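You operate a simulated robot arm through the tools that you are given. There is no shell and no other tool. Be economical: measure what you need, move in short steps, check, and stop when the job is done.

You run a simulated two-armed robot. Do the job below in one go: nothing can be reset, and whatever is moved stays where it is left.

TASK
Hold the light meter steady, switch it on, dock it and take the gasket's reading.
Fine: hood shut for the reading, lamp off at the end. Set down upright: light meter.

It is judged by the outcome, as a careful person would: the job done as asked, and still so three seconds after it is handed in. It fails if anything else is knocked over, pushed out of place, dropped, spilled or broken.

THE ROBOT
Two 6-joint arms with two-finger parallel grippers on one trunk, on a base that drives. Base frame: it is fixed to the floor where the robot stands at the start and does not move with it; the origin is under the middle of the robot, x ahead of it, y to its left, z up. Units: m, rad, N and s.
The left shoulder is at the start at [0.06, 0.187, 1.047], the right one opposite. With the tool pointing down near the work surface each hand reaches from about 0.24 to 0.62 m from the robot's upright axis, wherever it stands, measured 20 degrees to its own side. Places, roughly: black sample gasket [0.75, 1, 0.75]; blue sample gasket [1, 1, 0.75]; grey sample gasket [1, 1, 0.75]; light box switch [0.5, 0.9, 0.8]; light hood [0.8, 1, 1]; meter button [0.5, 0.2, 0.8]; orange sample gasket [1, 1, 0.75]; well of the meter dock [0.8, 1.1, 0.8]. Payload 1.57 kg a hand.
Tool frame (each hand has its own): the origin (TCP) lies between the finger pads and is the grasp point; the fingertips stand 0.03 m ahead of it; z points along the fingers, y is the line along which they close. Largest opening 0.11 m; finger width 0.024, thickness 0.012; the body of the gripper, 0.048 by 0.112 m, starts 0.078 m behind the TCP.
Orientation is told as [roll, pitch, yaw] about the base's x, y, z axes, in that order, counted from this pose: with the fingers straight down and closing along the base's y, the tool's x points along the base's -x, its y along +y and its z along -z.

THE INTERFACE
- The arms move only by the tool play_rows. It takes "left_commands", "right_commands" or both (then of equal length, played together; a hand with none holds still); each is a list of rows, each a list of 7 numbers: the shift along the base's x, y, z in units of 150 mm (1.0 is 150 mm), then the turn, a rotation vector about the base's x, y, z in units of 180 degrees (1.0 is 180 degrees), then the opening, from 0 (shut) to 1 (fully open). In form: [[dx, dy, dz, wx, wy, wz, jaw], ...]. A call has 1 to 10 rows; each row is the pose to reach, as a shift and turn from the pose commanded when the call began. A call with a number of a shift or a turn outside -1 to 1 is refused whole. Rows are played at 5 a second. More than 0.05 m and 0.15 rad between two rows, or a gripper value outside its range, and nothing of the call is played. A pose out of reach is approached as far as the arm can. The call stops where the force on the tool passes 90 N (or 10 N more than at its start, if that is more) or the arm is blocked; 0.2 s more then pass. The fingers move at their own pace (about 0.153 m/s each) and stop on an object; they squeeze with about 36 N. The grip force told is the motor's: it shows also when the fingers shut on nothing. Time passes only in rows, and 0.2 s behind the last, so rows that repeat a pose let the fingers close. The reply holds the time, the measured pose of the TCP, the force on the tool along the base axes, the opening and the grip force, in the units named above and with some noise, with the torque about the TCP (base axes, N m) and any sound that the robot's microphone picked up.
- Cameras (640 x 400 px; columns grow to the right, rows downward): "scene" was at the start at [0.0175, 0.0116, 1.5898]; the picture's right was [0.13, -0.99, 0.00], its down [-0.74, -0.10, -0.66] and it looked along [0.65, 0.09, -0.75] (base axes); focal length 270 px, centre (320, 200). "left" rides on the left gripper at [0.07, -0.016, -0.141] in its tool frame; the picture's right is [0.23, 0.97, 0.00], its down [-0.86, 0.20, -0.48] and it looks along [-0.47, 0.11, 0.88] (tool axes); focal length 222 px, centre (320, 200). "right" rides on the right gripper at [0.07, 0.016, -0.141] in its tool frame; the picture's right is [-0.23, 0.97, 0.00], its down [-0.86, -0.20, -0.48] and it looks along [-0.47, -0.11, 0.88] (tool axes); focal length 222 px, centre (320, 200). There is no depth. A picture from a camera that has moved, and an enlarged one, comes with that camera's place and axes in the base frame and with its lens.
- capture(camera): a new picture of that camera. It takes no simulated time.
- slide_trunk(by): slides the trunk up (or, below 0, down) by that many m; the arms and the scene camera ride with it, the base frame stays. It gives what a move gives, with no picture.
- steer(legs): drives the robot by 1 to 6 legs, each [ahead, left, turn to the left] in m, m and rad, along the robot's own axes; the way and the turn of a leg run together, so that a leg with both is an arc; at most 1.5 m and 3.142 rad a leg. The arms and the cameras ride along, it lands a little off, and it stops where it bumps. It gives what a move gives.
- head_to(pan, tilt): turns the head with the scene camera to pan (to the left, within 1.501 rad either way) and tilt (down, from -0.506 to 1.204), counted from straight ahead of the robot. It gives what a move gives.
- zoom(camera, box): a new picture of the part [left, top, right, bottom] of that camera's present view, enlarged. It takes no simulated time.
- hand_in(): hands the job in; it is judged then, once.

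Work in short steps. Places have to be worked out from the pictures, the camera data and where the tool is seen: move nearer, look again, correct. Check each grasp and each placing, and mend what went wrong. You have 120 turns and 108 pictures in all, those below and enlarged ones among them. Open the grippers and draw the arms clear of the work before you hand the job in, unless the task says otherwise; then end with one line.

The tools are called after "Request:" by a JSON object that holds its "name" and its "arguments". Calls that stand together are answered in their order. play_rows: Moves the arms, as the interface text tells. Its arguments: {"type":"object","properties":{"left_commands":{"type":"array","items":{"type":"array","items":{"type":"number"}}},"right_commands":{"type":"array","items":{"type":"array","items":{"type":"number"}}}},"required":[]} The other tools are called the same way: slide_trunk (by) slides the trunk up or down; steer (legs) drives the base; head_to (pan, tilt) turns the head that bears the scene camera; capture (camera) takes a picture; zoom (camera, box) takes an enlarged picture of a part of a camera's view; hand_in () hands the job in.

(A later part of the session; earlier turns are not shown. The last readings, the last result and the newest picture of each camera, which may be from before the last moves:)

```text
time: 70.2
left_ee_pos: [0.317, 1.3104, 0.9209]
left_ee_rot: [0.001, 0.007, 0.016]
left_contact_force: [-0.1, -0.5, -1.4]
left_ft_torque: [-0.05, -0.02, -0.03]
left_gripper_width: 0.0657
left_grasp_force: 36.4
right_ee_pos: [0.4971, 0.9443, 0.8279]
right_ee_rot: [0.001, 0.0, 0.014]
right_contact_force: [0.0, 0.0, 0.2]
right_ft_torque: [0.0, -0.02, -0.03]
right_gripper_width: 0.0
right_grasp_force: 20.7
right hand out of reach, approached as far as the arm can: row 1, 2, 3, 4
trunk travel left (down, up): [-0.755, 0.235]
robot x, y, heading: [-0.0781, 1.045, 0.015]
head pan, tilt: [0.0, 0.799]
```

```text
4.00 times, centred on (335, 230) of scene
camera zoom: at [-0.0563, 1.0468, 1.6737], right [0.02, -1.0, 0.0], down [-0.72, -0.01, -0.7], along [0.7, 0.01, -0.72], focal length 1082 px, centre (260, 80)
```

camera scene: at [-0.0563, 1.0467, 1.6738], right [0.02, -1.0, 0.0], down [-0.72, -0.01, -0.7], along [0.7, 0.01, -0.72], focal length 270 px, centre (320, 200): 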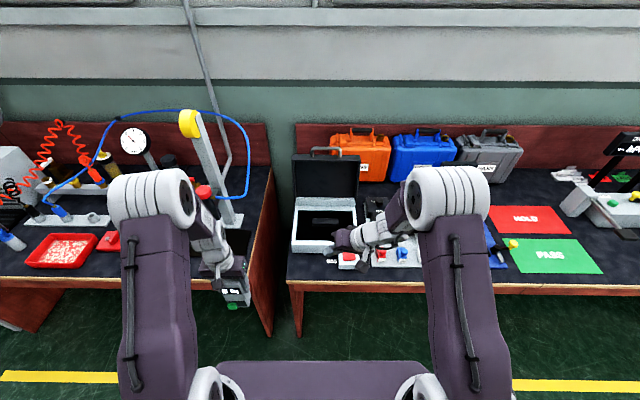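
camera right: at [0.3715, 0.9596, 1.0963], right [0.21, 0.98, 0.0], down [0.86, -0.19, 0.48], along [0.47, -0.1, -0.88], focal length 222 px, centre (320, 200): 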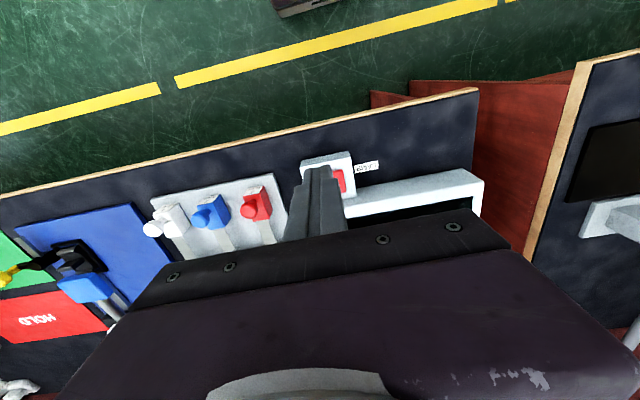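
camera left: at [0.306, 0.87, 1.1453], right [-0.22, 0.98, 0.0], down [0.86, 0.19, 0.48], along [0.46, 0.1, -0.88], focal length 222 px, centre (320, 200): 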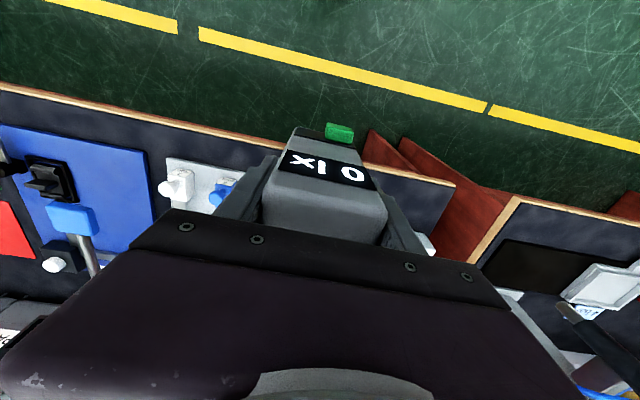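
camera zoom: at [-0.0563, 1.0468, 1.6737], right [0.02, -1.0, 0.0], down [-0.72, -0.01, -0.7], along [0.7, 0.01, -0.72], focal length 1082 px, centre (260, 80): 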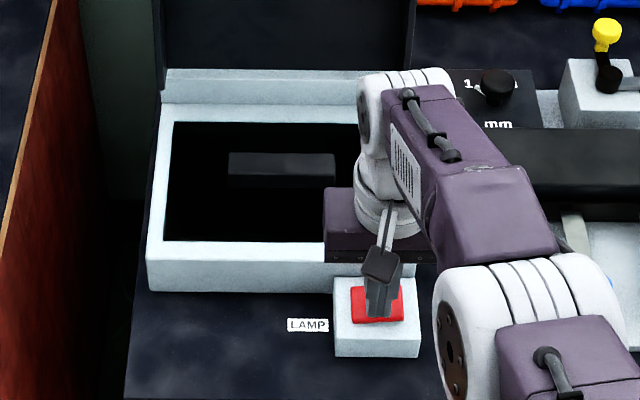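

The arm is at its reach limit, so I use the trunk to press down.

Request:
{"name": "slide_trunk", "arguments": {"by": -0.02}}

Request:
{"name": "zoom", "arguments": {"camera": "scene", "box": [280, 180, 390, 280]}}

```text
time: 70.9
left_ee_pos: [0.3135, 1.31, 0.9038]
left_ee_rot: [0.0, 0.001, 0.016]
left_contact_force: [0.2, 0.5, -1.7]
left_ft_torque: [0.0, 0.02, 0.03]
left_gripper_width: 0.0659
left_grasp_force: 36.3
right_ee_pos: [0.4964, 0.9436, 0.8158]
right_ee_rot: [0.002, -0.013, 0.012]
right_contact_force: [-4.3, -9.4, 52.2]
right_ft_torque: [-0.4, 0.23, 0.27]
right_gripper_width: 0.0
right_grasp_force: 21.5
trunk travel left (down, up): [-0.735, 0.255]
robot x, y, heading: [-0.0772, 1.0458, 0.015]
head pan, tilt: [0.0, 0.799]
```

```text
4.00 times, centred on (335, 230) of scene
camera zoom: at [-0.0641, 1.0464, 1.6548], right [0.02, -1.0, 0.0], down [-0.71, -0.01, -0.7], along [0.7, 0.01, -0.71], focal length 1082 px, centre (260, 80)
```

zoom: 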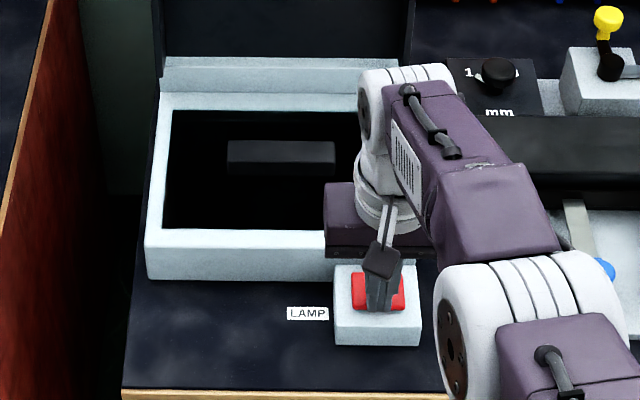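

52 N on the switch but no click. I lift off and see whether anything changed.

Request:
{"name": "slide_trunk", "arguments": {"by": 0.03}}

Request:
{"name": "zoom", "arguments": {"camera": "right", "box": [200, 60, 500, 240]}}

Request:
{"name": "zoom", "arguments": {"camera": "scene", "box": [280, 150, 390, 280]}}

```text
time: 71.7
left_ee_pos: [0.3168, 1.3115, 0.931]
left_ee_rot: [0.001, 0.004, 0.017]
left_contact_force: [-1.0, -0.4, -0.9]
left_ft_torque: [0.0, 0.03, 0.01]
left_gripper_width: 0.0658
left_grasp_force: 35.8
right_ee_pos: [0.4949, 0.946, 0.8382]
right_ee_rot: [0.002, 0.001, 0.014]
right_contact_force: [-0.7, 0.0, 0.5]
right_ft_torque: [0.01, 0.01, -0.01]
right_gripper_width: 0.0001
right_grasp_force: 21.8
trunk travel left (down, up): [-0.765, 0.225]
robot x, y, heading: [-0.0774, 1.0466, 0.014]
head pan, tilt: [0.0, 0.799]
```

```text
2.13 times, centred on (350, 150) of right
camera zoom: at [0.4266, 0.96, 0.9777], right [0.21, 0.98, 0.0], down [0.86, -0.19, 0.48], along [0.47, -0.1, -0.88], focal length 474 px, centre (256, 307)
```

zoom: 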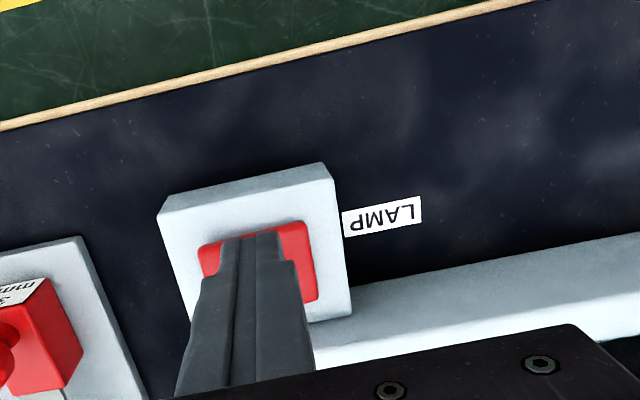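

```text
3.08 times, centred on (335, 215) of scene
camera zoom: at [-0.0576, 1.0466, 1.6836], right [0.02, -1.0, 0.0], down [-0.72, -0.01, -0.7], along [0.7, 0.01, -0.72], focal length 832 px, centre (274, 154)
```

zoom: 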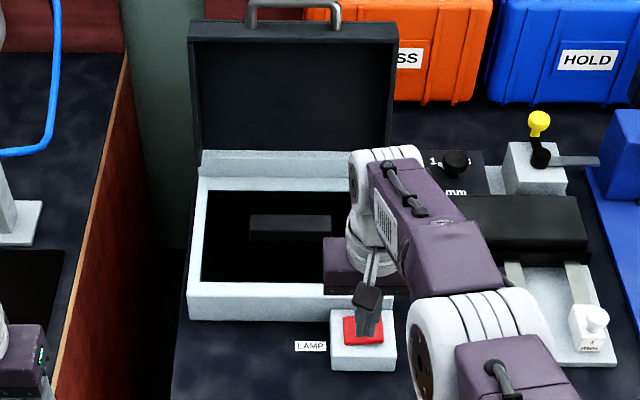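

No change; the tip was near the pad's front edge and the arm overstretched. I drive 4 cm forward and press again centrally with the arm.

Request:
{"name": "steer", "arguments": {"legs": [[0.04, 0, 0]]}}

Request:
{"name": "play_rows", "arguments": {"right_commands": [[0, 0, 0.1, 0, 0, 0, 0], [-0.05, 0, 0.1, 0, 0, 0, 0], [-0.12, 0, 0.05, 0, 0, 0, 0], [-0.15, 0, 0, 0, 0, 0, 0]]}}

Request:
{"name": "zoom", "arguments": {"camera": "right", "box": [200, 60, 500, 240]}}

```text
time: 72.5
left_ee_pos: [0.3551, 1.3127, 0.9328]
left_ee_rot: [0.0, 0.0, 0.015]
left_contact_force: [-0.1, -0.4, -1.2]
left_ft_torque: [0.01, -0.07, 0.0]
left_gripper_width: 0.0658
left_grasp_force: 35.9
right_ee_pos: [0.5344, 0.9454, 0.84]
right_ee_rot: [0.001, -0.005, 0.014]
right_contact_force: [-0.4, 0.1, 0.2]
right_ft_torque: [-0.02, -0.05, -0.01]
right_gripper_width: 0.0004
right_grasp_force: 21.5
trunk travel left (down, up): [-0.765, 0.225]
robot x, y, heading: [-0.0339, 1.0474, 0.017]
head pan, tilt: [0.0, 0.799]
```

```text
time: 73.5
left_ee_pos: [0.357, 1.3127, 0.9317]
left_ee_rot: [0.001, 0.006, 0.015]
left_contact_force: [-0.1, 0.3, -1.6]
left_ft_torque: [0.0, 0.0, 0.04]
left_gripper_width: 0.0656
left_grasp_force: 35.9
right_ee_pos: [0.515, 0.9461, 0.8383]
right_ee_rot: [0.002, -0.001, 0.015]
right_contact_force: [-0.4, -0.1, 0.5]
right_ft_torque: [0.0, -0.05, 0.01]
right_gripper_width: 0.0
right_grasp_force: 21.7
trunk travel left (down, up): [-0.765, 0.225]
robot x, y, heading: [-0.0359, 1.0501, 0.019]
head pan, tilt: [0.0, 0.799]
```

```text
2.13 times, centred on (350, 150) of right
camera zoom: at [0.4455, 0.9611, 0.9792], right [0.21, 0.98, 0.0], down [0.86, -0.19, 0.48], along [0.47, -0.1, -0.88], focal length 474 px, centre (256, 307)
```

zoom: 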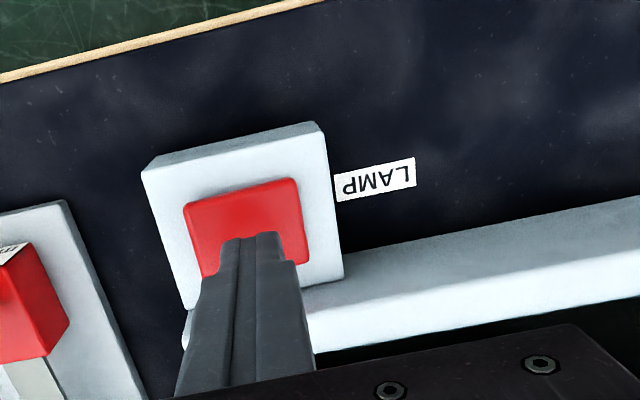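

Request:
{"name": "play_rows", "arguments": {"right_commands": [[-0.04, -0.02, -0.07, 0, 0, 0, 0], [-0.04, -0.02, -0.12, 0, 0, 0, 0], [-0.04, -0.02, -0.15, 0, 0, 0, 0], [-0.04, -0.02, -0.18, 0, 0, 0, 0]]}}

Request:
{"name": "zoom", "arguments": {"camera": "scene", "box": [270, 160, 400, 290]}}

```text
time: 74.5
left_ee_pos: [0.3552, 1.3104, 0.9333]
left_ee_rot: [0.0, 0.004, 0.015]
left_contact_force: [0.9, 0.6, -2.5]
left_ft_torque: [0.0, 0.0, 0.0]
left_gripper_width: 0.066
left_grasp_force: 35.7
right_ee_pos: [0.5112, 0.9419, 0.815]
right_ee_rot: [0.002, -0.009, 0.015]
right_contact_force: [0.2, -7.9, 32.6]
right_ft_torque: [-0.28, 0.36, 0.17]
right_gripper_width: 0.0001
right_grasp_force: 21.4
trunk travel left (down, up): [-0.765, 0.225]
robot x, y, heading: [-0.0411, 1.0439, 0.015]
head pan, tilt: [0.0, 0.799]
```

```text
3.08 times, centred on (335, 225) of scene
camera zoom: at [-0.0205, 1.0465, 1.6844], right [0.02, -1.0, 0.0], down [-0.71, -0.01, -0.7], along [0.7, 0.01, -0.71], focal length 832 px, centre (274, 123)
```

zoom: 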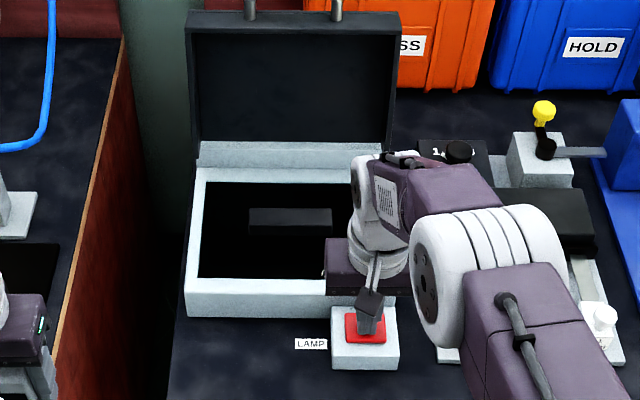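

32 N, no click yet. I push a little deeper.

Request:
{"name": "play_rows", "arguments": {"right_commands": [[0, 0, -0.03, 0, 0, 0, 0], [0, 0, -0.06, 0, 0, 0, 0], [0, 0, -0.06, 0, 0, 0, 0]]}}

Request:
{"name": "zoom", "arguments": {"camera": "scene", "box": [310, 220, 390, 290]}}

```text
time: 75.3
left_ee_pos: [0.3516, 1.3117, 0.9332]
left_ee_rot: [-0.001, -0.002, 0.015]
left_contact_force: [0.2, -0.4, -2.2]
left_ft_torque: [-0.02, -0.01, 0.0]
left_gripper_width: 0.0658
left_grasp_force: 36.4
right_ee_pos: [0.5105, 0.9424, 0.8152]
right_ee_rot: [0.0, -0.023, 0.014]
right_contact_force: [-26.4, -7.8, 53.9]
right_ft_torque: [-0.29, 1.39, 0.21]
right_gripper_width: 0.0
right_grasp_force: 21.6
trunk travel left (down, up): [-0.765, 0.225]
robot x, y, heading: [-0.0359, 1.048, 0.015]
head pan, tilt: [0.0, 0.799]
stopped in row 3 (right hand): the force on the tool passed its limit at 94 N (the readings are from after the stop); the commanded pose is now the measured one
```

```text
5.71 times, centred on (350, 255) of scene
camera zoom: at [-0.03, 1.0492, 1.6838], right [0.01, -1.0, 0.0], down [-0.71, -0.01, -0.7], along [0.7, 0.01, -0.71], focal length 1546 px, centre (149, -114)
```

zoom: 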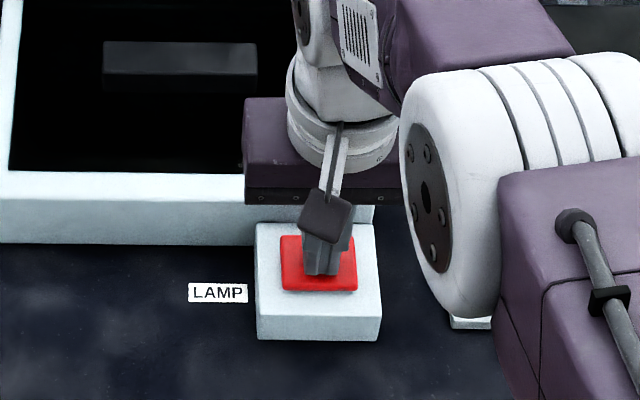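

The pad is bottomed out. I lift off and inspect the switch and the window.

Request:
{"name": "play_rows", "arguments": {"right_commands": [[0, 0, 0.1, 0, 0, 0, 0], [0, 0, 0.3, 0, 0, 0, 0], [-0.3, -0.2, 0.6, 0, 0, 0, 0], [-0.5, -0.5, 0.8, 0, 0, 0, 0]]}}

Request:
{"name": "zoom", "arguments": {"camera": "scene", "box": [270, 150, 390, 290]}}

Request:
{"name": "capture", "arguments": {"camera": "right"}}

```text
refused: row 3 steps farther than a row can; nothing moved
```

```text
2.86 times, centred on (330, 220) of scene
camera zoom: at [-0.03, 1.0492, 1.6838], right [0.01, -1.0, 0.0], down [-0.71, -0.01, -0.7], along [0.7, 0.01, -0.71], focal length 773 px, centre (291, 143)
```

zoom: 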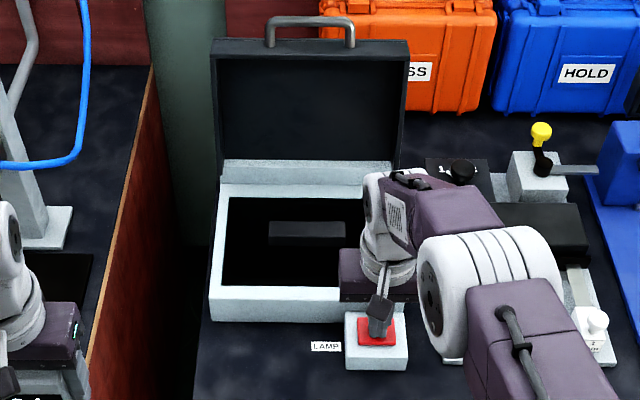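

```text
37 pictures are left
camera right: at [0.4383, 0.9578, 0.9543], right [0.21, 0.98, 0.0], down [0.85, -0.19, 0.5], along [0.49, -0.1, -0.87], focal length 222 px, centre (320, 200)
```

right: 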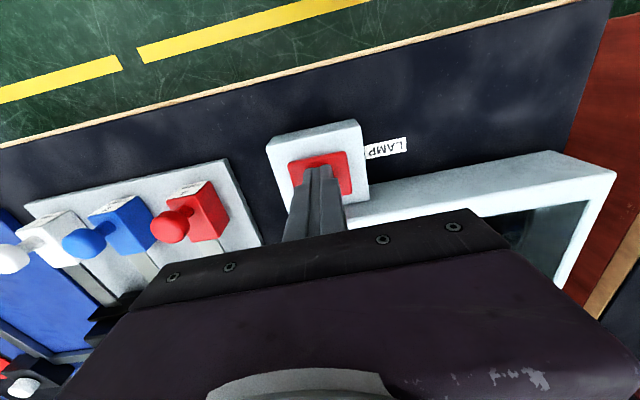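

Request:
{"name": "play_rows", "arguments": {"right_commands": [[0, 0, 0.1, 0, 0, 0, 0], [0, 0, 0.3, 0, 0, 0, 0], [-0.15, -0.15, 0.5, 0, 0, 0, 0], [-0.35, -0.3, 0.6, 0, 0, 0, 0], [-0.5, -0.5, 0.7, 0, 0, 0, 0]]}}

Request:
{"name": "zoom", "arguments": {"camera": "scene", "box": [280, 170, 370, 290]}}

```text
time: 76.5
left_ee_pos: [0.3566, 1.3122, 0.9326]
left_ee_rot: [0.0, 0.005, 0.016]
left_contact_force: [-1.2, 0.0, -2.0]
left_ft_torque: [-0.01, -0.06, -0.03]
left_gripper_width: 0.0657
left_grasp_force: 36.6
right_ee_pos: [0.4439, 0.867, 0.9129]
right_ee_rot: [0.004, -0.022, 0.014]
right_contact_force: [0.7, 0.4, 0.0]
right_ft_torque: [0.01, -0.03, 0.01]
right_gripper_width: 0.0002
right_grasp_force: 21.3
trunk travel left (down, up): [-0.765, 0.225]
robot x, y, heading: [-0.0343, 1.043, 0.018]
head pan, tilt: [0.0, 0.799]
```

```text
3.33 times, centred on (325, 230) of scene
camera zoom: at [-0.0181, 1.0462, 1.6837], right [0.02, -1.0, 0.0], down [-0.72, -0.01, -0.7], along [0.7, 0.01, -0.72], focal length 902 px, centre (303, 100)
```

zoom: 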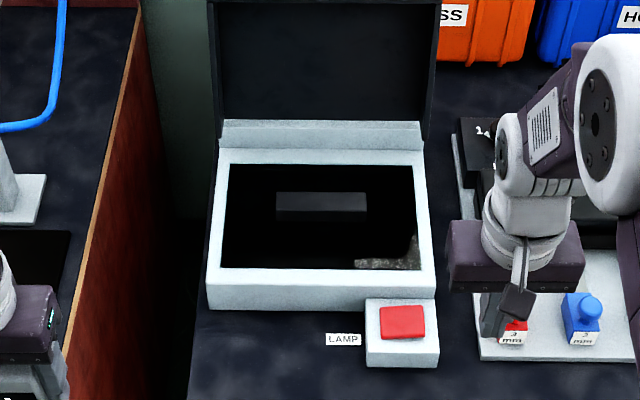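

The lamp shows no change, perhaps because the hood must be shut (and the dock may be on or behind it). The hood handle is at ≈[0.79, 1.03, 1.07]. I raise the trunk, pull the meter in, and drive closer to reach the hood with the right hand.

Request:
{"name": "slide_trunk", "arguments": {"by": 0.12}}

Request:
{"name": "play_rows", "arguments": {"left_commands": [[-0.1, 0, 0, 0, 0, 0, 0.4], [-0.2, 0, 0, 0, 0, 0, 0.4], [-0.3, 0, 0, 0, 0, 0, 0.4], [-0.4, 0, 0, 0, 0, 0, 0.4], [-0.5, 0, 0, 0, 0, 0, 0.4], [-0.5, 0, 0, 0, 0, 0, 0.4], [-0.5, 0, 0, 0, 0, 0, 0.4]], "right_commands": [[0, 0.1, 0.1, 0, -0.042, 0, 0], [0, 0.2, 0.2, 0, -0.084, 0, 0], [0, 0.3, 0.3, 0, -0.126, 0, 0], [0, 0.4, 0.4, 0, -0.168, 0, 0], [0, 0.5, 0.5, 0, -0.21, 0, 0], [0, 0.5, 0.5, 0, -0.25, 0, 0], [0, 0.5, 0.5, 0, -0.25, 0, 0]]}}

Request:
{"name": "steer", "arguments": {"legs": [[0, 0.08, 0], [0.13, 0, 0]]}}

Request:
{"name": "capture", "arguments": {"camera": "scene"}}

```text
time: 78.0
left_ee_pos: [0.3583, 1.3115, 1.0508]
left_ee_rot: [0.0, 0.007, 0.016]
left_contact_force: [-0.3, -0.4, -2.0]
left_ft_torque: [-0.01, 0.05, -0.05]
left_gripper_width: 0.0659
left_grasp_force: 36.2
right_ee_pos: [0.4467, 0.8694, 1.0333]
right_ee_rot: [0.001, -0.019, 0.015]
right_contact_force: [0.1, 0.1, -0.3]
right_ft_torque: [0.0, -0.03, -0.05]
right_gripper_width: 0.0001
right_grasp_force: 21.4
trunk travel left (down, up): [-0.885, 0.105]
robot x, y, heading: [-0.0342, 1.0434, 0.014]
head pan, tilt: [0.0, 0.799]
```

```text
time: 79.6
left_ee_pos: [0.2843, 1.3111, 1.0516]
left_ee_rot: [-0.001, 0.006, 0.016]
left_contact_force: [-0.4, 0.1, -0.6]
left_ft_torque: [0.0, 0.0, 0.01]
left_gripper_width: 0.0656
left_grasp_force: 35.6
right_ee_pos: [0.4477, 0.9424, 1.1073]
right_ee_rot: [-0.012, -0.803, 0.02]
right_contact_force: [-0.5, -0.1, 0.1]
right_ft_torque: [-0.01, 0.0, -0.02]
right_gripper_width: 0.0
right_grasp_force: 20.6
right hand out of reach, approached as far as the arm can: row 3, 4
trunk travel left (down, up): [-0.885, 0.105]
robot x, y, heading: [-0.0347, 1.0496, 0.018]
head pan, tilt: [0.0, 0.799]
```

```text
time: 81.5
left_ee_pos: [0.41, 1.3939, 1.0519]
left_ee_rot: [-0.001, 0.005, 0.015]
left_contact_force: [-0.3, 0.5, -1.5]
left_ft_torque: [-0.01, -0.02, 0.0]
left_gripper_width: 0.0657
left_grasp_force: 35.8
right_ee_pos: [0.573, 1.0259, 1.1102]
right_ee_rot: [-0.014, -0.805, 0.021]
right_contact_force: [-0.7, 0.3, 0.5]
right_ft_torque: [-0.04, -0.02, 0.0]
right_gripper_width: 0.0
right_grasp_force: 21.2
trunk travel left (down, up): [-0.885, 0.105]
robot x, y, heading: [0.0931, 1.1286, 0.021]
head pan, tilt: [0.0, 0.799]
```

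```text
35 pictures are left
camera scene: at [0.1091, 1.1328, 1.8038], right [0.01, -1.0, 0.0], down [-0.72, -0.01, -0.7], along [0.7, 0.01, -0.72], focal length 270 px, centre (320, 200)
```

scene: 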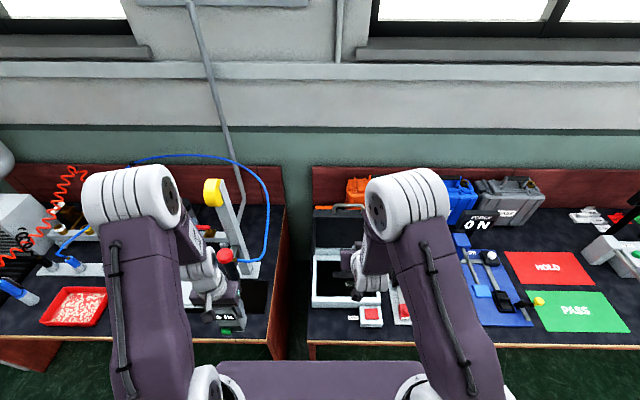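

Now the head looks down behind the hood; I zoom there.

Request:
{"name": "zoom", "arguments": {"camera": "scene", "box": [295, 175, 385, 325]}}

```text
2.67 times, centred on (340, 250) of scene
camera zoom: at [0.1091, 1.1328, 1.8038], right [0.01, -1.0, 0.0], down [-0.72, -0.01, -0.7], along [0.7, 0.01, -0.72], focal length 721 px, centre (267, 67)
```

zoom: 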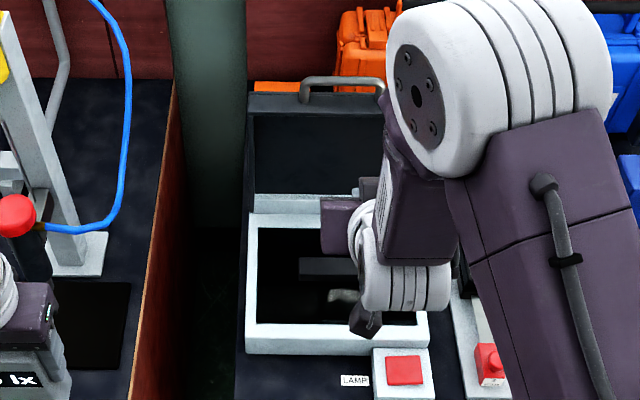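

I can see an orange gasket far behind; handle bar ≈[0.788, 1.036, 1.077], hood x 0.764–0.80, top z≈1.04. I raise the right hand and go over the handle.

Request:
{"name": "play_rows", "arguments": {"right_commands": [[0, 0.03, 0.25, 0, 0, 0, 0], [0.1, 0.07, 0.45, 0, 0, 0, 0], [0.35, 0.07, 0.45, 0, 0, 0, 0], [0.6, 0.07, 0.45, 0, 0, 0, 0], [0.85, 0.07, 0.45, 0, 0, 0, 0]]}}

Request:
{"name": "play_rows", "arguments": {"right_commands": [[0.25, 0, 0, 0, 0, 0, 0], [0.5, 0, 0, 0, 0, 0, 0], [0.67, 0, 0, 0, 0, 0, 0]]}}

Request:
{"name": "zoom", "arguments": {"camera": "right", "box": [160, 40, 480, 240]}}

```text
time: 82.8
left_ee_pos: [0.4111, 1.3919, 1.0517]
left_ee_rot: [-0.001, 0.004, 0.013]
left_contact_force: [-0.2, 0.2, -1.8]
left_ft_torque: [0.07, 0.01, 0.01]
left_gripper_width: 0.0657
left_grasp_force: 36.3
right_ee_pos: [0.7012, 1.0343, 1.1762]
right_ee_rot: [-0.011, -0.804, 0.019]
right_contact_force: [0.7, -0.8, -0.4]
right_ft_torque: [0.01, -0.01, -0.01]
right_gripper_width: 0.0
right_grasp_force: 21.8
trunk travel left (down, up): [-0.885, 0.105]
robot x, y, heading: [0.0931, 1.1281, 0.01]
head pan, tilt: [0.0, 0.799]
```

```text
time: 83.5
left_ee_pos: [0.413, 1.3919, 1.0507]
left_ee_rot: [0.0, 0.007, 0.015]
left_contact_force: [0.4, 0.5, -2.4]
left_ft_torque: [0.0, 0.0, -0.01]
left_gripper_width: 0.0656
left_grasp_force: 36.2
right_ee_pos: [0.8039, 1.0352, 1.1756]
right_ee_rot: [-0.012, -0.805, 0.022]
right_contact_force: [-0.1, -0.8, -0.2]
right_ft_torque: [-0.04, -0.02, 0.03]
right_gripper_width: 0.0
right_grasp_force: 21.2
trunk travel left (down, up): [-0.885, 0.105]
robot x, y, heading: [0.0942, 1.1274, 0.016]
head pan, tilt: [0.0, 0.799]
```

```text
2.00 times, centred on (320, 140) of right
camera zoom: at [0.6539, 1.0504, 1.2229], right [0.15, 0.98, 0.16], down [0.25, -0.19, 0.95], along [0.96, -0.1, -0.27], focal length 444 px, centre (320, 320)
```

zoom: 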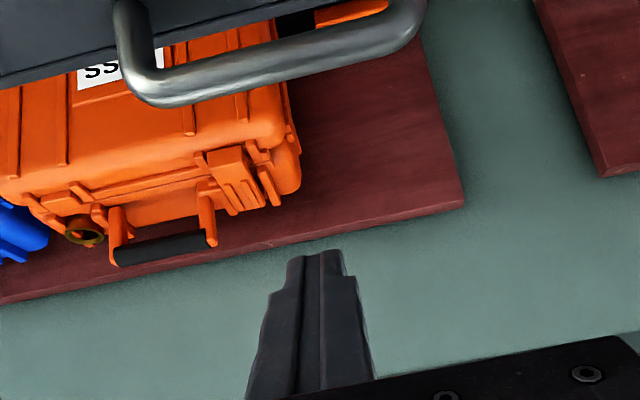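

The bar is confirmed at ≈[0.788, 1.037, 1.08]. I lower the fingers behind it.

Request:
{"name": "play_rows", "arguments": {"right_commands": [[0.01, 0, -0.15, 0, 0, 0, 0], [0.02, 0, -0.3, 0, 0, 0, 0], [0.02, 0, -0.42, 0, 0, 0, 0], [0.02, 0, -0.53, 0, 0, 0, 0]]}}

Request:
{"name": "zoom", "arguments": {"camera": "scene", "box": [295, 175, 385, 245]}}

```text
time: 84.5
left_ee_pos: [0.4121, 1.3922, 1.0511]
left_ee_rot: [0.001, 0.006, 0.012]
left_contact_force: [0.2, -0.6, -2.1]
left_ft_torque: [0.03, -0.02, -0.02]
left_gripper_width: 0.0656
left_grasp_force: 35.9
right_ee_pos: [0.806, 1.0356, 1.0967]
right_ee_rot: [-0.012, -0.803, 0.021]
right_contact_force: [0.2, 0.1, 0.7]
right_ft_torque: [0.02, 0.0, -0.01]
right_gripper_width: 0.0
right_grasp_force: 21.3
trunk travel left (down, up): [-0.885, 0.105]
robot x, y, heading: [0.0934, 1.1305, 0.012]
head pan, tilt: [0.0, 0.799]
```

```text
5.71 times, centred on (340, 210) of scene
camera zoom: at [0.113, 1.1293, 1.8038], right [0.01, -1.0, 0.0], down [-0.72, -0.01, -0.7], along [0.7, 0.01, -0.72], focal length 1546 px, centre (206, 143)
```

zoom: 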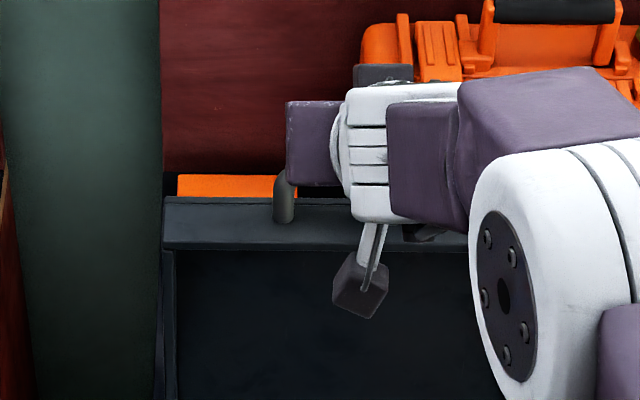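

The fingers are behind the handle. I pull back along the hood's arc, first ~25°.

Request:
{"name": "play_rows", "arguments": {"right_commands": [[-0.133, 0, 0, 0, 0, 0, 0], [-0.3, 0, -0.007, 0, 0, 0, 0], [-0.467, 0, -0.027, 0, 0, 0, 0], [-0.633, 0, -0.067, 0, 0, 0, 0], [-0.8, 0, -0.113, 0, 0, 0, 0]]}}

Request:
{"name": "capture", "arguments": {"camera": "scene"}}

```text
time: 85.8
left_ee_pos: [0.4116, 1.3922, 1.0521]
left_ee_rot: [0.0, 0.006, 0.015]
left_contact_force: [-0.3, -0.1, -1.7]
left_ft_torque: [0.0, 0.02, -0.04]
left_gripper_width: 0.0657
left_grasp_force: 35.8
right_ee_pos: [0.6845, 1.0349, 1.0777]
right_ee_rot: [-0.012, -0.803, 0.017]
right_contact_force: [-1.7, 0.3, 4.0]
right_ft_torque: [-0.01, -0.01, 0.0]
right_gripper_width: 0.0
right_grasp_force: 21.6
trunk travel left (down, up): [-0.885, 0.105]
robot x, y, heading: [0.0911, 1.1278, 0.018]
head pan, tilt: [0.0, 0.799]
```

```text
31 pictures are left
camera scene: at [0.1116, 1.1296, 1.8037], right [0.01, -1.0, 0.0], down [-0.72, -0.01, -0.7], along [0.7, 0.01, -0.72], focal length 270 px, centre (320, 200)
```

scene: 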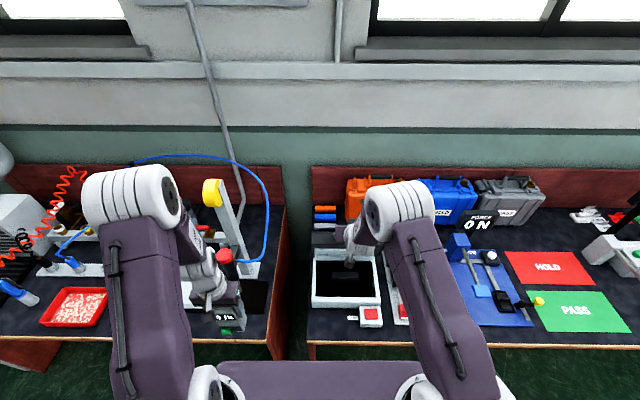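

The hood follows (now the shelf behind with coloured gaskets shows). I continue along the arc to ~64°.

Request:
{"name": "play_rows", "arguments": {"right_commands": [[-0.14, 0, -0.09, 0, 0, 0, 0], [-0.283, 0, -0.18, 0, 0, 0, 0], [-0.45, 0, -0.31, 0, 0, 0, 0], [-0.61, 0, -0.48, 0, 0, 0, 0], [-0.737, 0, -0.647, 0, 0, 0, 0], [-0.837, 0, -0.827, 0, 0, 0, 0]]}}

Request:
{"name": "zoom", "arguments": {"camera": "scene", "box": [290, 180, 410, 330]}}

```text
time: 87.3
left_ee_pos: [0.4039, 1.393, 1.0529]
left_ee_rot: [-0.002, -0.001, 0.011]
left_contact_force: [0.6, 0.2, -2.3]
left_ft_torque: [-0.03, 0.08, -0.01]
left_gripper_width: 0.0656
left_grasp_force: 36.3
right_ee_pos: [0.5521, 1.0339, 0.9465]
right_ee_rot: [-0.04, -0.732, 0.026]
right_contact_force: [-74.4, -11.1, 24.3]
right_ft_torque: [-0.28, 1.77, 0.07]
right_gripper_width: 0.0
right_grasp_force: 21.1
right hand out of reach, approached as far as the arm can: row 5, 6
trunk travel left (down, up): [-0.885, 0.105]
robot x, y, heading: [0.0937, 1.1233, 0.013]
head pan, tilt: [0.0, 0.799]
stopped in row 6 (right hand): the force on the tool passed its limit at 94 N (the readings are from after the stop); the commanded pose is now the measured one
```

```text
2.67 times, centred on (350, 255) of scene
camera zoom: at [0.099, 1.1326, 1.8037], right [0.01, -1.0, 0.0], down [-0.71, -0.01, -0.7], along [0.7, 0.01, -0.71], focal length 721 px, centre (240, 53)
```

zoom: 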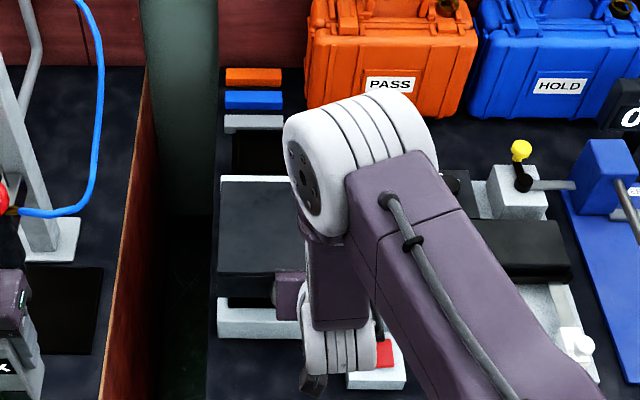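

The hood is about 60° down, and behind it I now see the gasket rack and a dark well. There's a hard contact though, so I back the hand up and away.

Request:
{"name": "play_rows", "arguments": {"right_commands": [[0.05, 0, 0.1, 0, 0, 0, 0], [0.1, 0, 0.25, 0, 0, 0, 0], [0.15, 0, 0.45, 0, 0, 0, 0]]}}

Request:
{"name": "zoom", "arguments": {"camera": "right", "box": [80, 0, 560, 300]}}

```text
time: 88.1
left_ee_pos: [0.4157, 1.3919, 1.0498]
left_ee_rot: [0.0, 0.011, 0.012]
left_contact_force: [0.2, 0.0, -1.9]
left_ft_torque: [-0.01, 0.01, 0.03]
left_gripper_width: 0.0657
left_grasp_force: 36.0
right_ee_pos: [0.6013, 1.0405, 1.0193]
right_ee_rot: [-0.021, -0.764, 0.018]
right_contact_force: [0.2, -0.3, 0.1]
right_ft_torque: [-0.01, -0.01, -0.01]
right_gripper_width: 0.0
right_grasp_force: 21.4
trunk travel left (down, up): [-0.885, 0.105]
robot x, y, heading: [0.0946, 1.1276, 0.018]
head pan, tilt: [0.0, 0.799]
```

```text
1.33 times, centred on (320, 150) of right
camera zoom: at [0.4526, 1.0571, 1.0713], right [0.16, 0.98, 0.14], down [0.29, -0.18, 0.94], along [0.94, -0.11, -0.31], focal length 296 px, centre (320, 267)
```

zoom: 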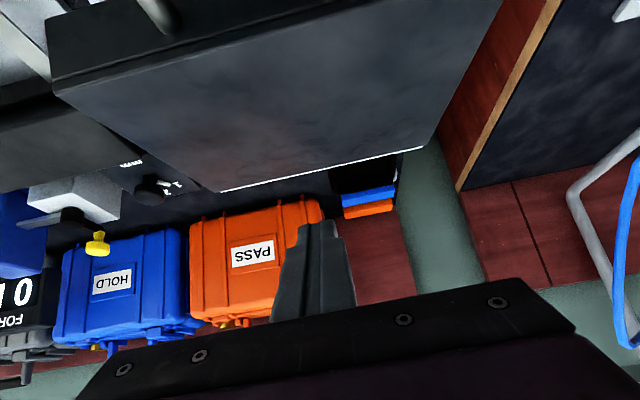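

The hood holds at ~65° with its outer face up. I press it down from above with the fingertips.

Request:
{"name": "play_rows", "arguments": {"right_commands": [[0, 0, -0.12, 0, 0.02, 0, 0], [0, 0, -0.25, 0, 0.04, 0, 0], [0, 0, -0.4, 0, 0.06, 0, 0], [0, 0, -0.55, 0, 0.08, 0, 0], [0, 0, -0.7, 0, 0.1, 0, 0], [0, 0, -0.8, 0, 0.1, 0, 0]]}}

Request:
{"name": "zoom", "arguments": {"camera": "right", "box": [80, 0, 560, 300]}}

```text
time: 89.5
left_ee_pos: [0.4117, 1.3909, 1.052]
left_ee_rot: [-0.001, 0.007, 0.011]
left_contact_force: [-0.4, 0.1, -2.2]
left_ft_torque: [-0.04, 0.0, 0.0]
left_gripper_width: 0.0658
left_grasp_force: 36.3
right_ee_pos: [0.5944, 1.0382, 0.8985]
right_ee_rot: [-0.018, -0.447, 0.014]
right_contact_force: [-0.9, -0.5, 0.7]
right_ft_torque: [-0.03, 0.0, 0.02]
right_gripper_width: 0.0001
right_grasp_force: 21.7
trunk travel left (down, up): [-0.885, 0.105]
robot x, y, heading: [0.0912, 1.1302, 0.015]
head pan, tilt: [0.0, 0.799]
```

```text
1.33 times, centred on (320, 150) of right
camera zoom: at [0.4704, 1.0548, 0.9956], right [0.2, 0.98, 0.08], down [0.56, -0.18, 0.8], along [0.8, -0.11, -0.59], focal length 296 px, centre (320, 267)
```

zoom: 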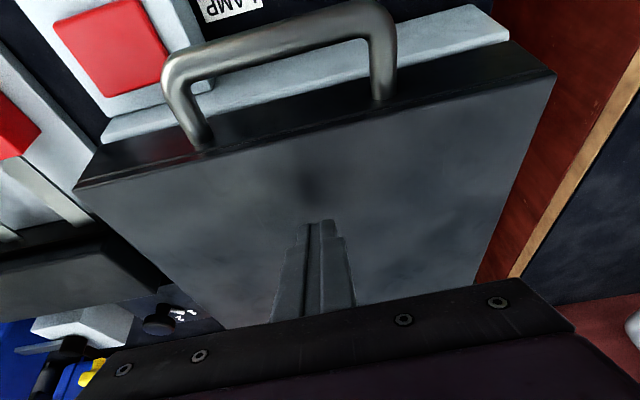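

The hood is down or nearly so; I press on gently to seat it.

Request:
{"name": "play_rows", "arguments": {"right_commands": [[0, 0, -0.06, 0, 0, 0, 0], [0, 0, -0.12, 0, 0, 0, 0], [0, 0, -0.16, 0, 0, 0, 0], [0, 0, -0.2, 0, 0, 0, 0]]}}

```text
time: 90.6
left_ee_pos: [0.4002, 1.3908, 1.0555]
left_ee_rot: [-0.003, -0.006, 0.012]
left_contact_force: [0.1, -0.8, -2.0]
left_ft_torque: [0.0, 0.05, 0.01]
left_gripper_width: 0.0655
left_grasp_force: 36.0
right_ee_pos: [0.5946, 1.0388, 0.8852]
right_ee_rot: [-0.016, -0.486, 0.01]
right_contact_force: [-30.0, -10.3, 65.1]
right_ft_torque: [-0.33, 0.73, 0.19]
right_gripper_width: 0.0
right_grasp_force: 21.7
trunk travel left (down, up): [-0.885, 0.105]
robot x, y, heading: [0.0891, 1.1253, 0.011]
head pan, tilt: [0.0, 0.799]
stopped in row 4 (right hand): the force on the tool passed its limit at 92 N (the readings are from after the stop); the commanded pose is now the measured one
```

It's seated hard (top ≈0.857). I lift the right hand out of the way and look at the dock behind.

Request:
{"name": "play_rows", "arguments": {"right_commands": [[0, 0, 0.15, 0, 0, 0, 0], [0, 0, 0.4, 0, 0, 0, 0], [-0.1, -0.2, 0.6, 0, 0, 0, 0], [-0.2, -0.4, 0.75, 0, 0, 0, 0], [-0.3, -0.65, 0.8, 0, 0, 0, 0], [-0.35, -0.95, 0.8, 0, 0, 0, 0]]}}

Request:
{"name": "head_to", "arguments": {"pan": 0.0, "tilt": 0.75}}

Request:
{"name": "zoom", "arguments": {"camera": "scene", "box": [290, 180, 410, 330]}}

```text
time: 92.0
left_ee_pos: [0.4112, 1.3885, 1.0542]
left_ee_rot: [0.0, 0.003, 0.01]
left_contact_force: [-0.1, 0.2, -2.3]
left_ft_torque: [0.03, -0.05, 0.0]
left_gripper_width: 0.0656
left_grasp_force: 35.6
right_ee_pos: [0.5501, 0.8939, 0.9962]
right_ee_rot: [-0.014, -0.472, 0.011]
right_contact_force: [0.6, -0.6, 1.0]
right_ft_torque: [-0.01, 0.01, 0.02]
right_gripper_width: 0.0001
right_grasp_force: 21.4
trunk travel left (down, up): [-0.885, 0.105]
robot x, y, heading: [0.0928, 1.1319, 0.018]
head pan, tilt: [0.0, 0.799]
```

```text
time: 92.6
left_ee_pos: [0.4106, 1.3897, 1.0514]
left_ee_rot: [0.001, 0.007, 0.011]
left_contact_force: [-0.5, -0.9, -1.6]
left_ft_torque: [0.0, 0.03, -0.02]
left_gripper_width: 0.0657
left_grasp_force: 36.2
right_ee_pos: [0.5505, 0.8961, 0.9961]
right_ee_rot: [-0.017, -0.471, 0.012]
right_contact_force: [0.2, -0.3, -0.1]
right_ft_torque: [0.03, -0.03, 0.0]
right_gripper_width: 0.0
right_grasp_force: 21.2
trunk travel left (down, up): [-0.885, 0.105]
robot x, y, heading: [0.0902, 1.1258, 0.01]
head pan, tilt: [0.0, 0.75]
```

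```text
2.67 times, centred on (350, 255) of scene
camera zoom: at [0.1129, 1.1273, 1.8077], right [0.01, -1.0, 0.0], down [-0.68, -0.01, -0.73], along [0.73, 0.01, -0.68], focal length 721 px, centre (240, 53)
```

zoom: 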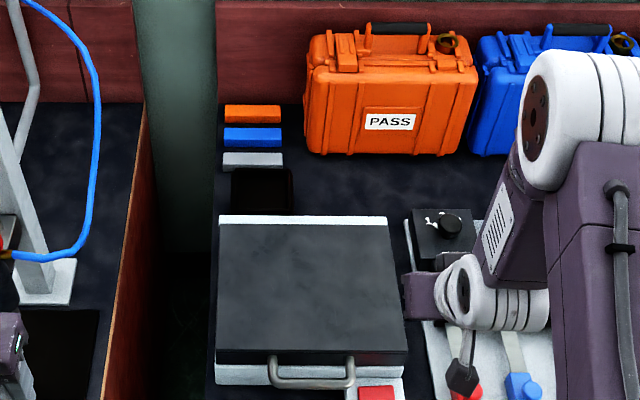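

The hood is shut, and behind it is a dark open well with the spare gaskets beyond. I zoom in on the well.

Request:
{"name": "zoom", "arguments": {"camera": "scene", "box": [305, 232, 353, 264]}}

```text
12.50 times, centred on (329, 248) of scene
camera zoom: at [0.1129, 1.1273, 1.8077], right [0.01, -1.0, 0.0], down [-0.68, -0.01, -0.73], along [0.73, 0.01, -0.68], focal length 3382 px, centre (208, -400)
```

zoom: 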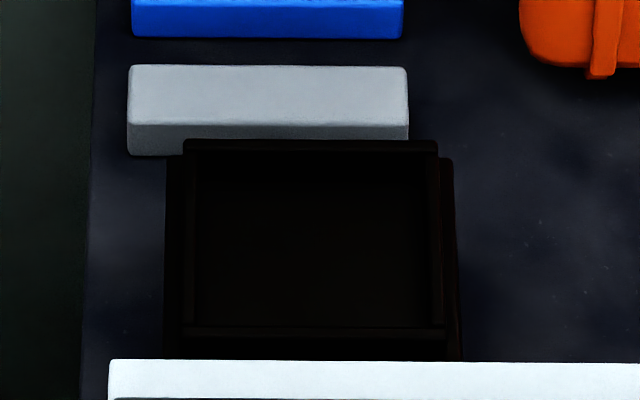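

The well's centre is ≈[0.855, 1.098], too far for a straight-down hand. I'll set the meter on the free bench spot at [0.465, 1.10], then regrip it with the hand tilted 45° forward for reach. First move the left hand over.

Request:
{"name": "play_rows", "arguments": {"left_commands": [[0.1, -0.25, 0, 0, 0, 0, 0.4], [0.2, -0.5, 0, 0, 0, 0, 0.4], [0.3, -0.75, 0, 0, 0, 0, 0.4], [0.36, -1, 0, 0, 0, 0, 0.4]], "right_commands": [[0, -0.15, 0.2, 0, 0, 0, 0], [0, -0.3, 0.4, 0, 0, 0, 0], [0, -0.45, 0.6, 0, 0, 0, 0], [0, -0.6, 0.7, 0, 0, 0, 0]]}}

Request:
{"name": "play_rows", "arguments": {"left_commands": [[0, -0.25, 0, 0, 0, 0, 0.4], [0, -0.5, 0, 0, 0, 0, 0.4], [0, -0.75, 0, 0, 0, 0, 0.4], [0, -0.93, 0, 0, 0, 0, 0.4]]}}

Request:
{"name": "slide_trunk", "arguments": {"by": -0.12}}

Request:
{"name": "capture", "arguments": {"camera": "left"}}

```text
time: 93.6
left_ee_pos: [0.4665, 1.2393, 1.0522]
left_ee_rot: [0.001, 0.007, 0.013]
left_contact_force: [0.3, -0.8, -2.2]
left_ft_torque: [-0.02, 0.01, -0.03]
left_gripper_width: 0.0657
left_grasp_force: 35.8
right_ee_pos: [0.5461, 0.8062, 1.101]
right_ee_rot: [-0.014, -0.471, 0.009]
right_contact_force: [0.1, -0.6, -0.3]
right_ft_torque: [0.02, 0.0, 0.0]
right_gripper_width: 0.0
right_grasp_force: 20.8
trunk travel left (down, up): [-0.885, 0.105]
robot x, y, heading: [0.0924, 1.1269, 0.014]
head pan, tilt: [0.0, 0.75]
```

```text
time: 94.6
left_ee_pos: [0.4675, 1.0986, 1.0511]
left_ee_rot: [0.0, 0.008, 0.012]
left_contact_force: [0.4, -1.8, -1.4]
left_ft_torque: [0.0, -0.01, 0.01]
left_gripper_width: 0.0657
left_grasp_force: 36.1
right_ee_pos: [0.5475, 0.8073, 1.1009]
right_ee_rot: [-0.016, -0.47, 0.013]
right_contact_force: [-0.7, 0.0, -0.3]
right_ft_torque: [0.03, 0.01, 0.0]
right_gripper_width: 0.0001
right_grasp_force: 21.1
trunk travel left (down, up): [-0.885, 0.105]
robot x, y, heading: [0.0898, 1.1313, 0.012]
head pan, tilt: [0.0, 0.75]
```

```text
time: 96.1
left_ee_pos: [0.466, 1.0998, 0.9311]
left_ee_rot: [0.001, 0.007, 0.01]
left_contact_force: [-0.7, 0.9, -2.1]
left_ft_torque: [-0.03, 0.03, -0.02]
left_gripper_width: 0.0654
left_grasp_force: 36.3
right_ee_pos: [0.5476, 0.8073, 0.9826]
right_ee_rot: [-0.015, -0.471, 0.012]
right_contact_force: [-0.2, 0.9, 0.6]
right_ft_torque: [0.02, 0.0, 0.0]
right_gripper_width: 0.0001
right_grasp_force: 21.0
trunk travel left (down, up): [-0.765, 0.225]
robot x, y, heading: [0.0924, 1.1263, 0.016]
head pan, tilt: [0.0, 0.75]
```

```text
25 pictures are left
camera left: at [0.3989, 1.082, 1.0728], right [-0.24, 0.97, 0.0], down [0.86, 0.21, 0.47], along [0.46, 0.11, -0.88], focal length 222 px, centre (320, 200)
```

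left: 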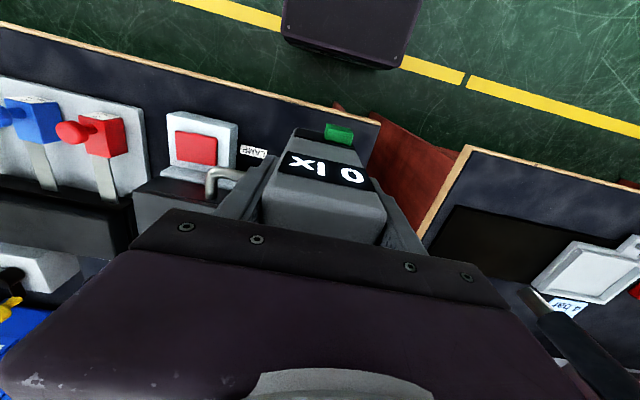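

Clear below. I lower the meter to the bench.

Request:
{"name": "play_rows", "arguments": {"left_commands": [[0.02, 0, -0.2, 0, 0, 0, 0.4], [0.02, 0, -0.38, 0, 0, 0, 0.4], [0.02, 0, -0.45, 0, 0, 0, 0.4], [0.02, 0, -0.485, 0, 0, 0, 0.4]]}}

```text
time: 97.1
left_ee_pos: [0.4695, 1.0986, 0.8568]
left_ee_rot: [0.0, 0.008, 0.011]
left_contact_force: [-0.2, -0.4, -1.5]
left_ft_torque: [0.01, 0.01, 0.01]
left_gripper_width: 0.0655
left_grasp_force: 36.0
right_ee_pos: [0.5473, 0.8069, 0.9821]
right_ee_rot: [-0.016, -0.472, 0.012]
right_contact_force: [-0.3, -0.5, 0.0]
right_ft_torque: [0.01, 0.0, 0.01]
right_gripper_width: 0.0
right_grasp_force: 21.0
trunk travel left (down, up): [-0.765, 0.225]
robot x, y, heading: [0.0879, 1.1244, 0.015]
head pan, tilt: [0.0, 0.75]
```

Request:
{"name": "play_rows", "arguments": {"left_commands": [[0, 0, -0.01, 0, 0, 0, 0.4], [0, 0, -0.02, 0, 0, 0, 0.4], [0, 0, -0.03, 0, 0, 0, 0.4]]}}

```text
time: 97.9
left_ee_pos: [0.4679, 1.0984, 0.8529]
left_ee_rot: [0.0, 0.007, 0.011]
left_contact_force: [0.0, -0.2, -2.2]
left_ft_torque: [0.01, -0.01, -0.05]
left_gripper_width: 0.0659
left_grasp_force: 35.7
right_ee_pos: [0.5467, 0.8083, 0.9818]
right_ee_rot: [-0.017, -0.472, 0.011]
right_contact_force: [-0.6, 0.3, -1.0]
right_ft_torque: [0.01, -0.05, 0.01]
right_gripper_width: 0.0
right_grasp_force: 21.9
trunk travel left (down, up): [-0.765, 0.225]
robot x, y, heading: [0.0895, 1.1222, 0.011]
head pan, tilt: [0.0, 0.75]
```

Request:
{"name": "play_rows", "arguments": {"left_commands": [[0, 0, -0.01, 0, 0, 0, 0.4], [0, 0, -0.02, 0, 0, 0, 0.4], [0, 0, -0.03, 0, 0, 0, 0.4], [0, 0, -0.04, 0, 0, 0, 0.4]]}}

```text
time: 98.9
left_ee_pos: [0.4676, 1.0985, 0.849]
left_ee_rot: [0.0, 0.002, 0.01]
left_contact_force: [-1.2, 3.4, 35.6]
left_ft_torque: [0.51, -0.1, -0.08]
left_gripper_width: 0.0652
left_grasp_force: 36.2
right_ee_pos: [0.544, 0.808, 0.9833]
right_ee_rot: [-0.015, -0.475, 0.012]
right_contact_force: [0.2, 0.5, -0.5]
right_ft_torque: [-0.04, -0.02, 0.01]
right_gripper_width: 0.0001
right_grasp_force: 21.5
trunk travel left (down, up): [-0.765, 0.225]
robot x, y, heading: [0.0906, 1.1318, 0.009]
head pan, tilt: [0.0, 0.75]
```

The meter stands on the bench. I release, rise, back off 12 cm and tilt the left hand 45° forward.

Request:
{"name": "play_rows", "arguments": {"left_commands": [[0, 0, 0.01, 0, 0, 0, 0.8], [0, 0, 0.01, 0, 0, 0, 1], [0, 0, 0.01, 0, 0, 0, 1], [0, 0, 0.25, 0, 0, 0, 1], [0, 0, 0.5, 0, 0, 0, 1], [0, 0, 0.75, 0, 0, 0, 1], [0, 0, 0.95, 0, 0, 0, 1]]}}

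Request:
{"name": "steer", "arguments": {"legs": [[-0.13, 0, 0]]}}

Request:
{"name": "play_rows", "arguments": {"left_commands": [[0.05, 0, 0, 0, -0.042, 0, 1], [0.1, 0, 0, 0, -0.084, 0, 1], [0.15, 0, 0, 0, -0.126, 0, 1], [0.2, 0, 0, 0, -0.168, 0, 1], [0.2, 0, 0, 0, -0.21, 0, 1], [0.2, 0, 0, 0, -0.25, 0, 1]]}}

Request:
{"name": "capture", "arguments": {"camera": "left"}}

```text
time: 100.5
left_ee_pos: [0.4688, 1.0967, 0.992]
left_ee_rot: [0.001, 0.005, 0.011]
left_contact_force: [-0.1, 0.7, 0.5]
left_ft_torque: [-0.02, -0.01, -0.02]
left_gripper_width: 0.1101
left_grasp_force: 0.1
right_ee_pos: [0.547, 0.8082, 0.9824]
right_ee_rot: [-0.016, -0.471, 0.012]
right_contact_force: [0.3, 0.0, 0.2]
right_ft_torque: [0.02, 0.03, 0.03]
right_gripper_width: 0.0
right_grasp_force: 21.3
trunk travel left (down, up): [-0.765, 0.225]
robot x, y, heading: [0.0911, 1.1324, 0.014]
head pan, tilt: [0.0, 0.75]
```

```text
time: 101.8
left_ee_pos: [0.3395, 1.0951, 0.9888]
left_ee_rot: [0.0, 0.007, 0.012]
left_contact_force: [0.1, -0.6, 0.3]
left_ft_torque: [-0.01, 0.03, 0.0]
left_gripper_width: 0.1098
left_grasp_force: 0.0
right_ee_pos: [0.4172, 0.8064, 0.9819]
right_ee_rot: [-0.015, -0.468, 0.015]
right_contact_force: [0.2, 0.1, 0.0]
right_ft_torque: [-0.02, 0.01, -0.04]
right_gripper_width: 0.0001
right_grasp_force: 21.3
trunk travel left (down, up): [-0.765, 0.225]
robot x, y, heading: [-0.0376, 1.127, 0.013]
head pan, tilt: [0.0, 0.75]
```

```text
time: 103.2
left_ee_pos: [0.3721, 1.0918, 0.9939]
left_ee_rot: [-0.005, -0.777, 0.011]
left_contact_force: [0.2, 0.7, 0.3]
left_ft_torque: [0.01, -0.04, 0.02]
left_gripper_width: 0.1101
left_grasp_force: 0.0
left hand out of reach, approached as far as the arm can: row 6
right_ee_pos: [0.4168, 0.8048, 0.9819]
right_ee_rot: [-0.015, -0.47, 0.014]
right_contact_force: [0.5, 0.0, 0.0]
right_ft_torque: [0.04, -0.03, 0.02]
right_gripper_width: 0.0
right_grasp_force: 21.4
trunk travel left (down, up): [-0.765, 0.225]
robot x, y, heading: [-0.0381, 1.1242, 0.01]
head pan, tilt: [0.0, 0.75]
```

```text
24 pictures are left
camera left: at [0.2234, 1.0734, 1.0456], right [-0.17, 0.97, -0.16], down [0.27, 0.2, 0.94], along [0.95, 0.12, -0.3], focal length 222 px, centre (320, 200)
```

left: 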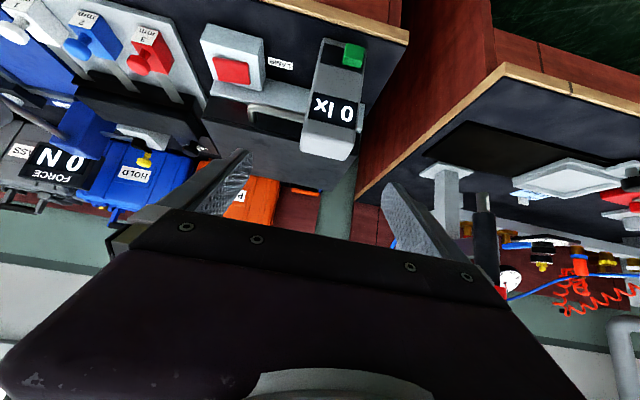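

Good tilt. The gripper straddles the meter's line; I move straight to the grasp point [0.470, 1.0985, 0.862].

Request:
{"name": "play_rows", "arguments": {"left_commands": [[0.16, 0.043, -0.22, 0, 0, 0, 1], [0.33, 0.043, -0.44, 0, 0, 0, 1], [0.49, 0.043, -0.66, 0, 0, 0, 1], [0.65, 0.043, -0.88, 0, 0, 0, 1]]}}

Request:
{"name": "capture", "arguments": {"camera": "left"}}

```text
time: 104.2
left_ee_pos: [0.4687, 1.0949, 0.86]
left_ee_rot: [-0.01, -0.779, 0.017]
left_contact_force: [0.5, -0.4, -0.7]
left_ft_torque: [-0.01, 0.01, -0.02]
left_gripper_width: 0.11
left_grasp_force: 0.0
left hand out of reach, approached as far as the arm can: row 1, 2, 3
right_ee_pos: [0.4188, 0.8071, 0.9819]
right_ee_rot: [-0.016, -0.47, 0.013]
right_contact_force: [0.2, 0.1, -0.9]
right_ft_torque: [0.0, 0.01, 0.02]
right_gripper_width: 0.0
right_grasp_force: 22.0
trunk travel left (down, up): [-0.765, 0.225]
robot x, y, heading: [-0.0419, 1.1268, 0.009]
head pan, tilt: [0.0, 0.75]
```

```text
23 pictures are left
camera left: at [0.3208, 1.0783, 0.9123], right [-0.17, 0.97, -0.17], down [0.27, 0.21, 0.94], along [0.95, 0.11, -0.3], focal length 222 px, centre (320, 200)
```

left: 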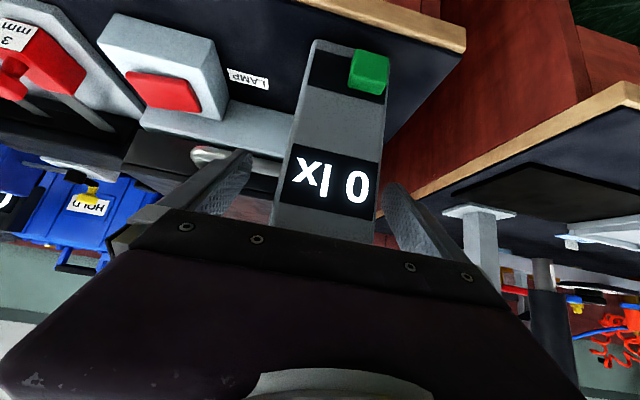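

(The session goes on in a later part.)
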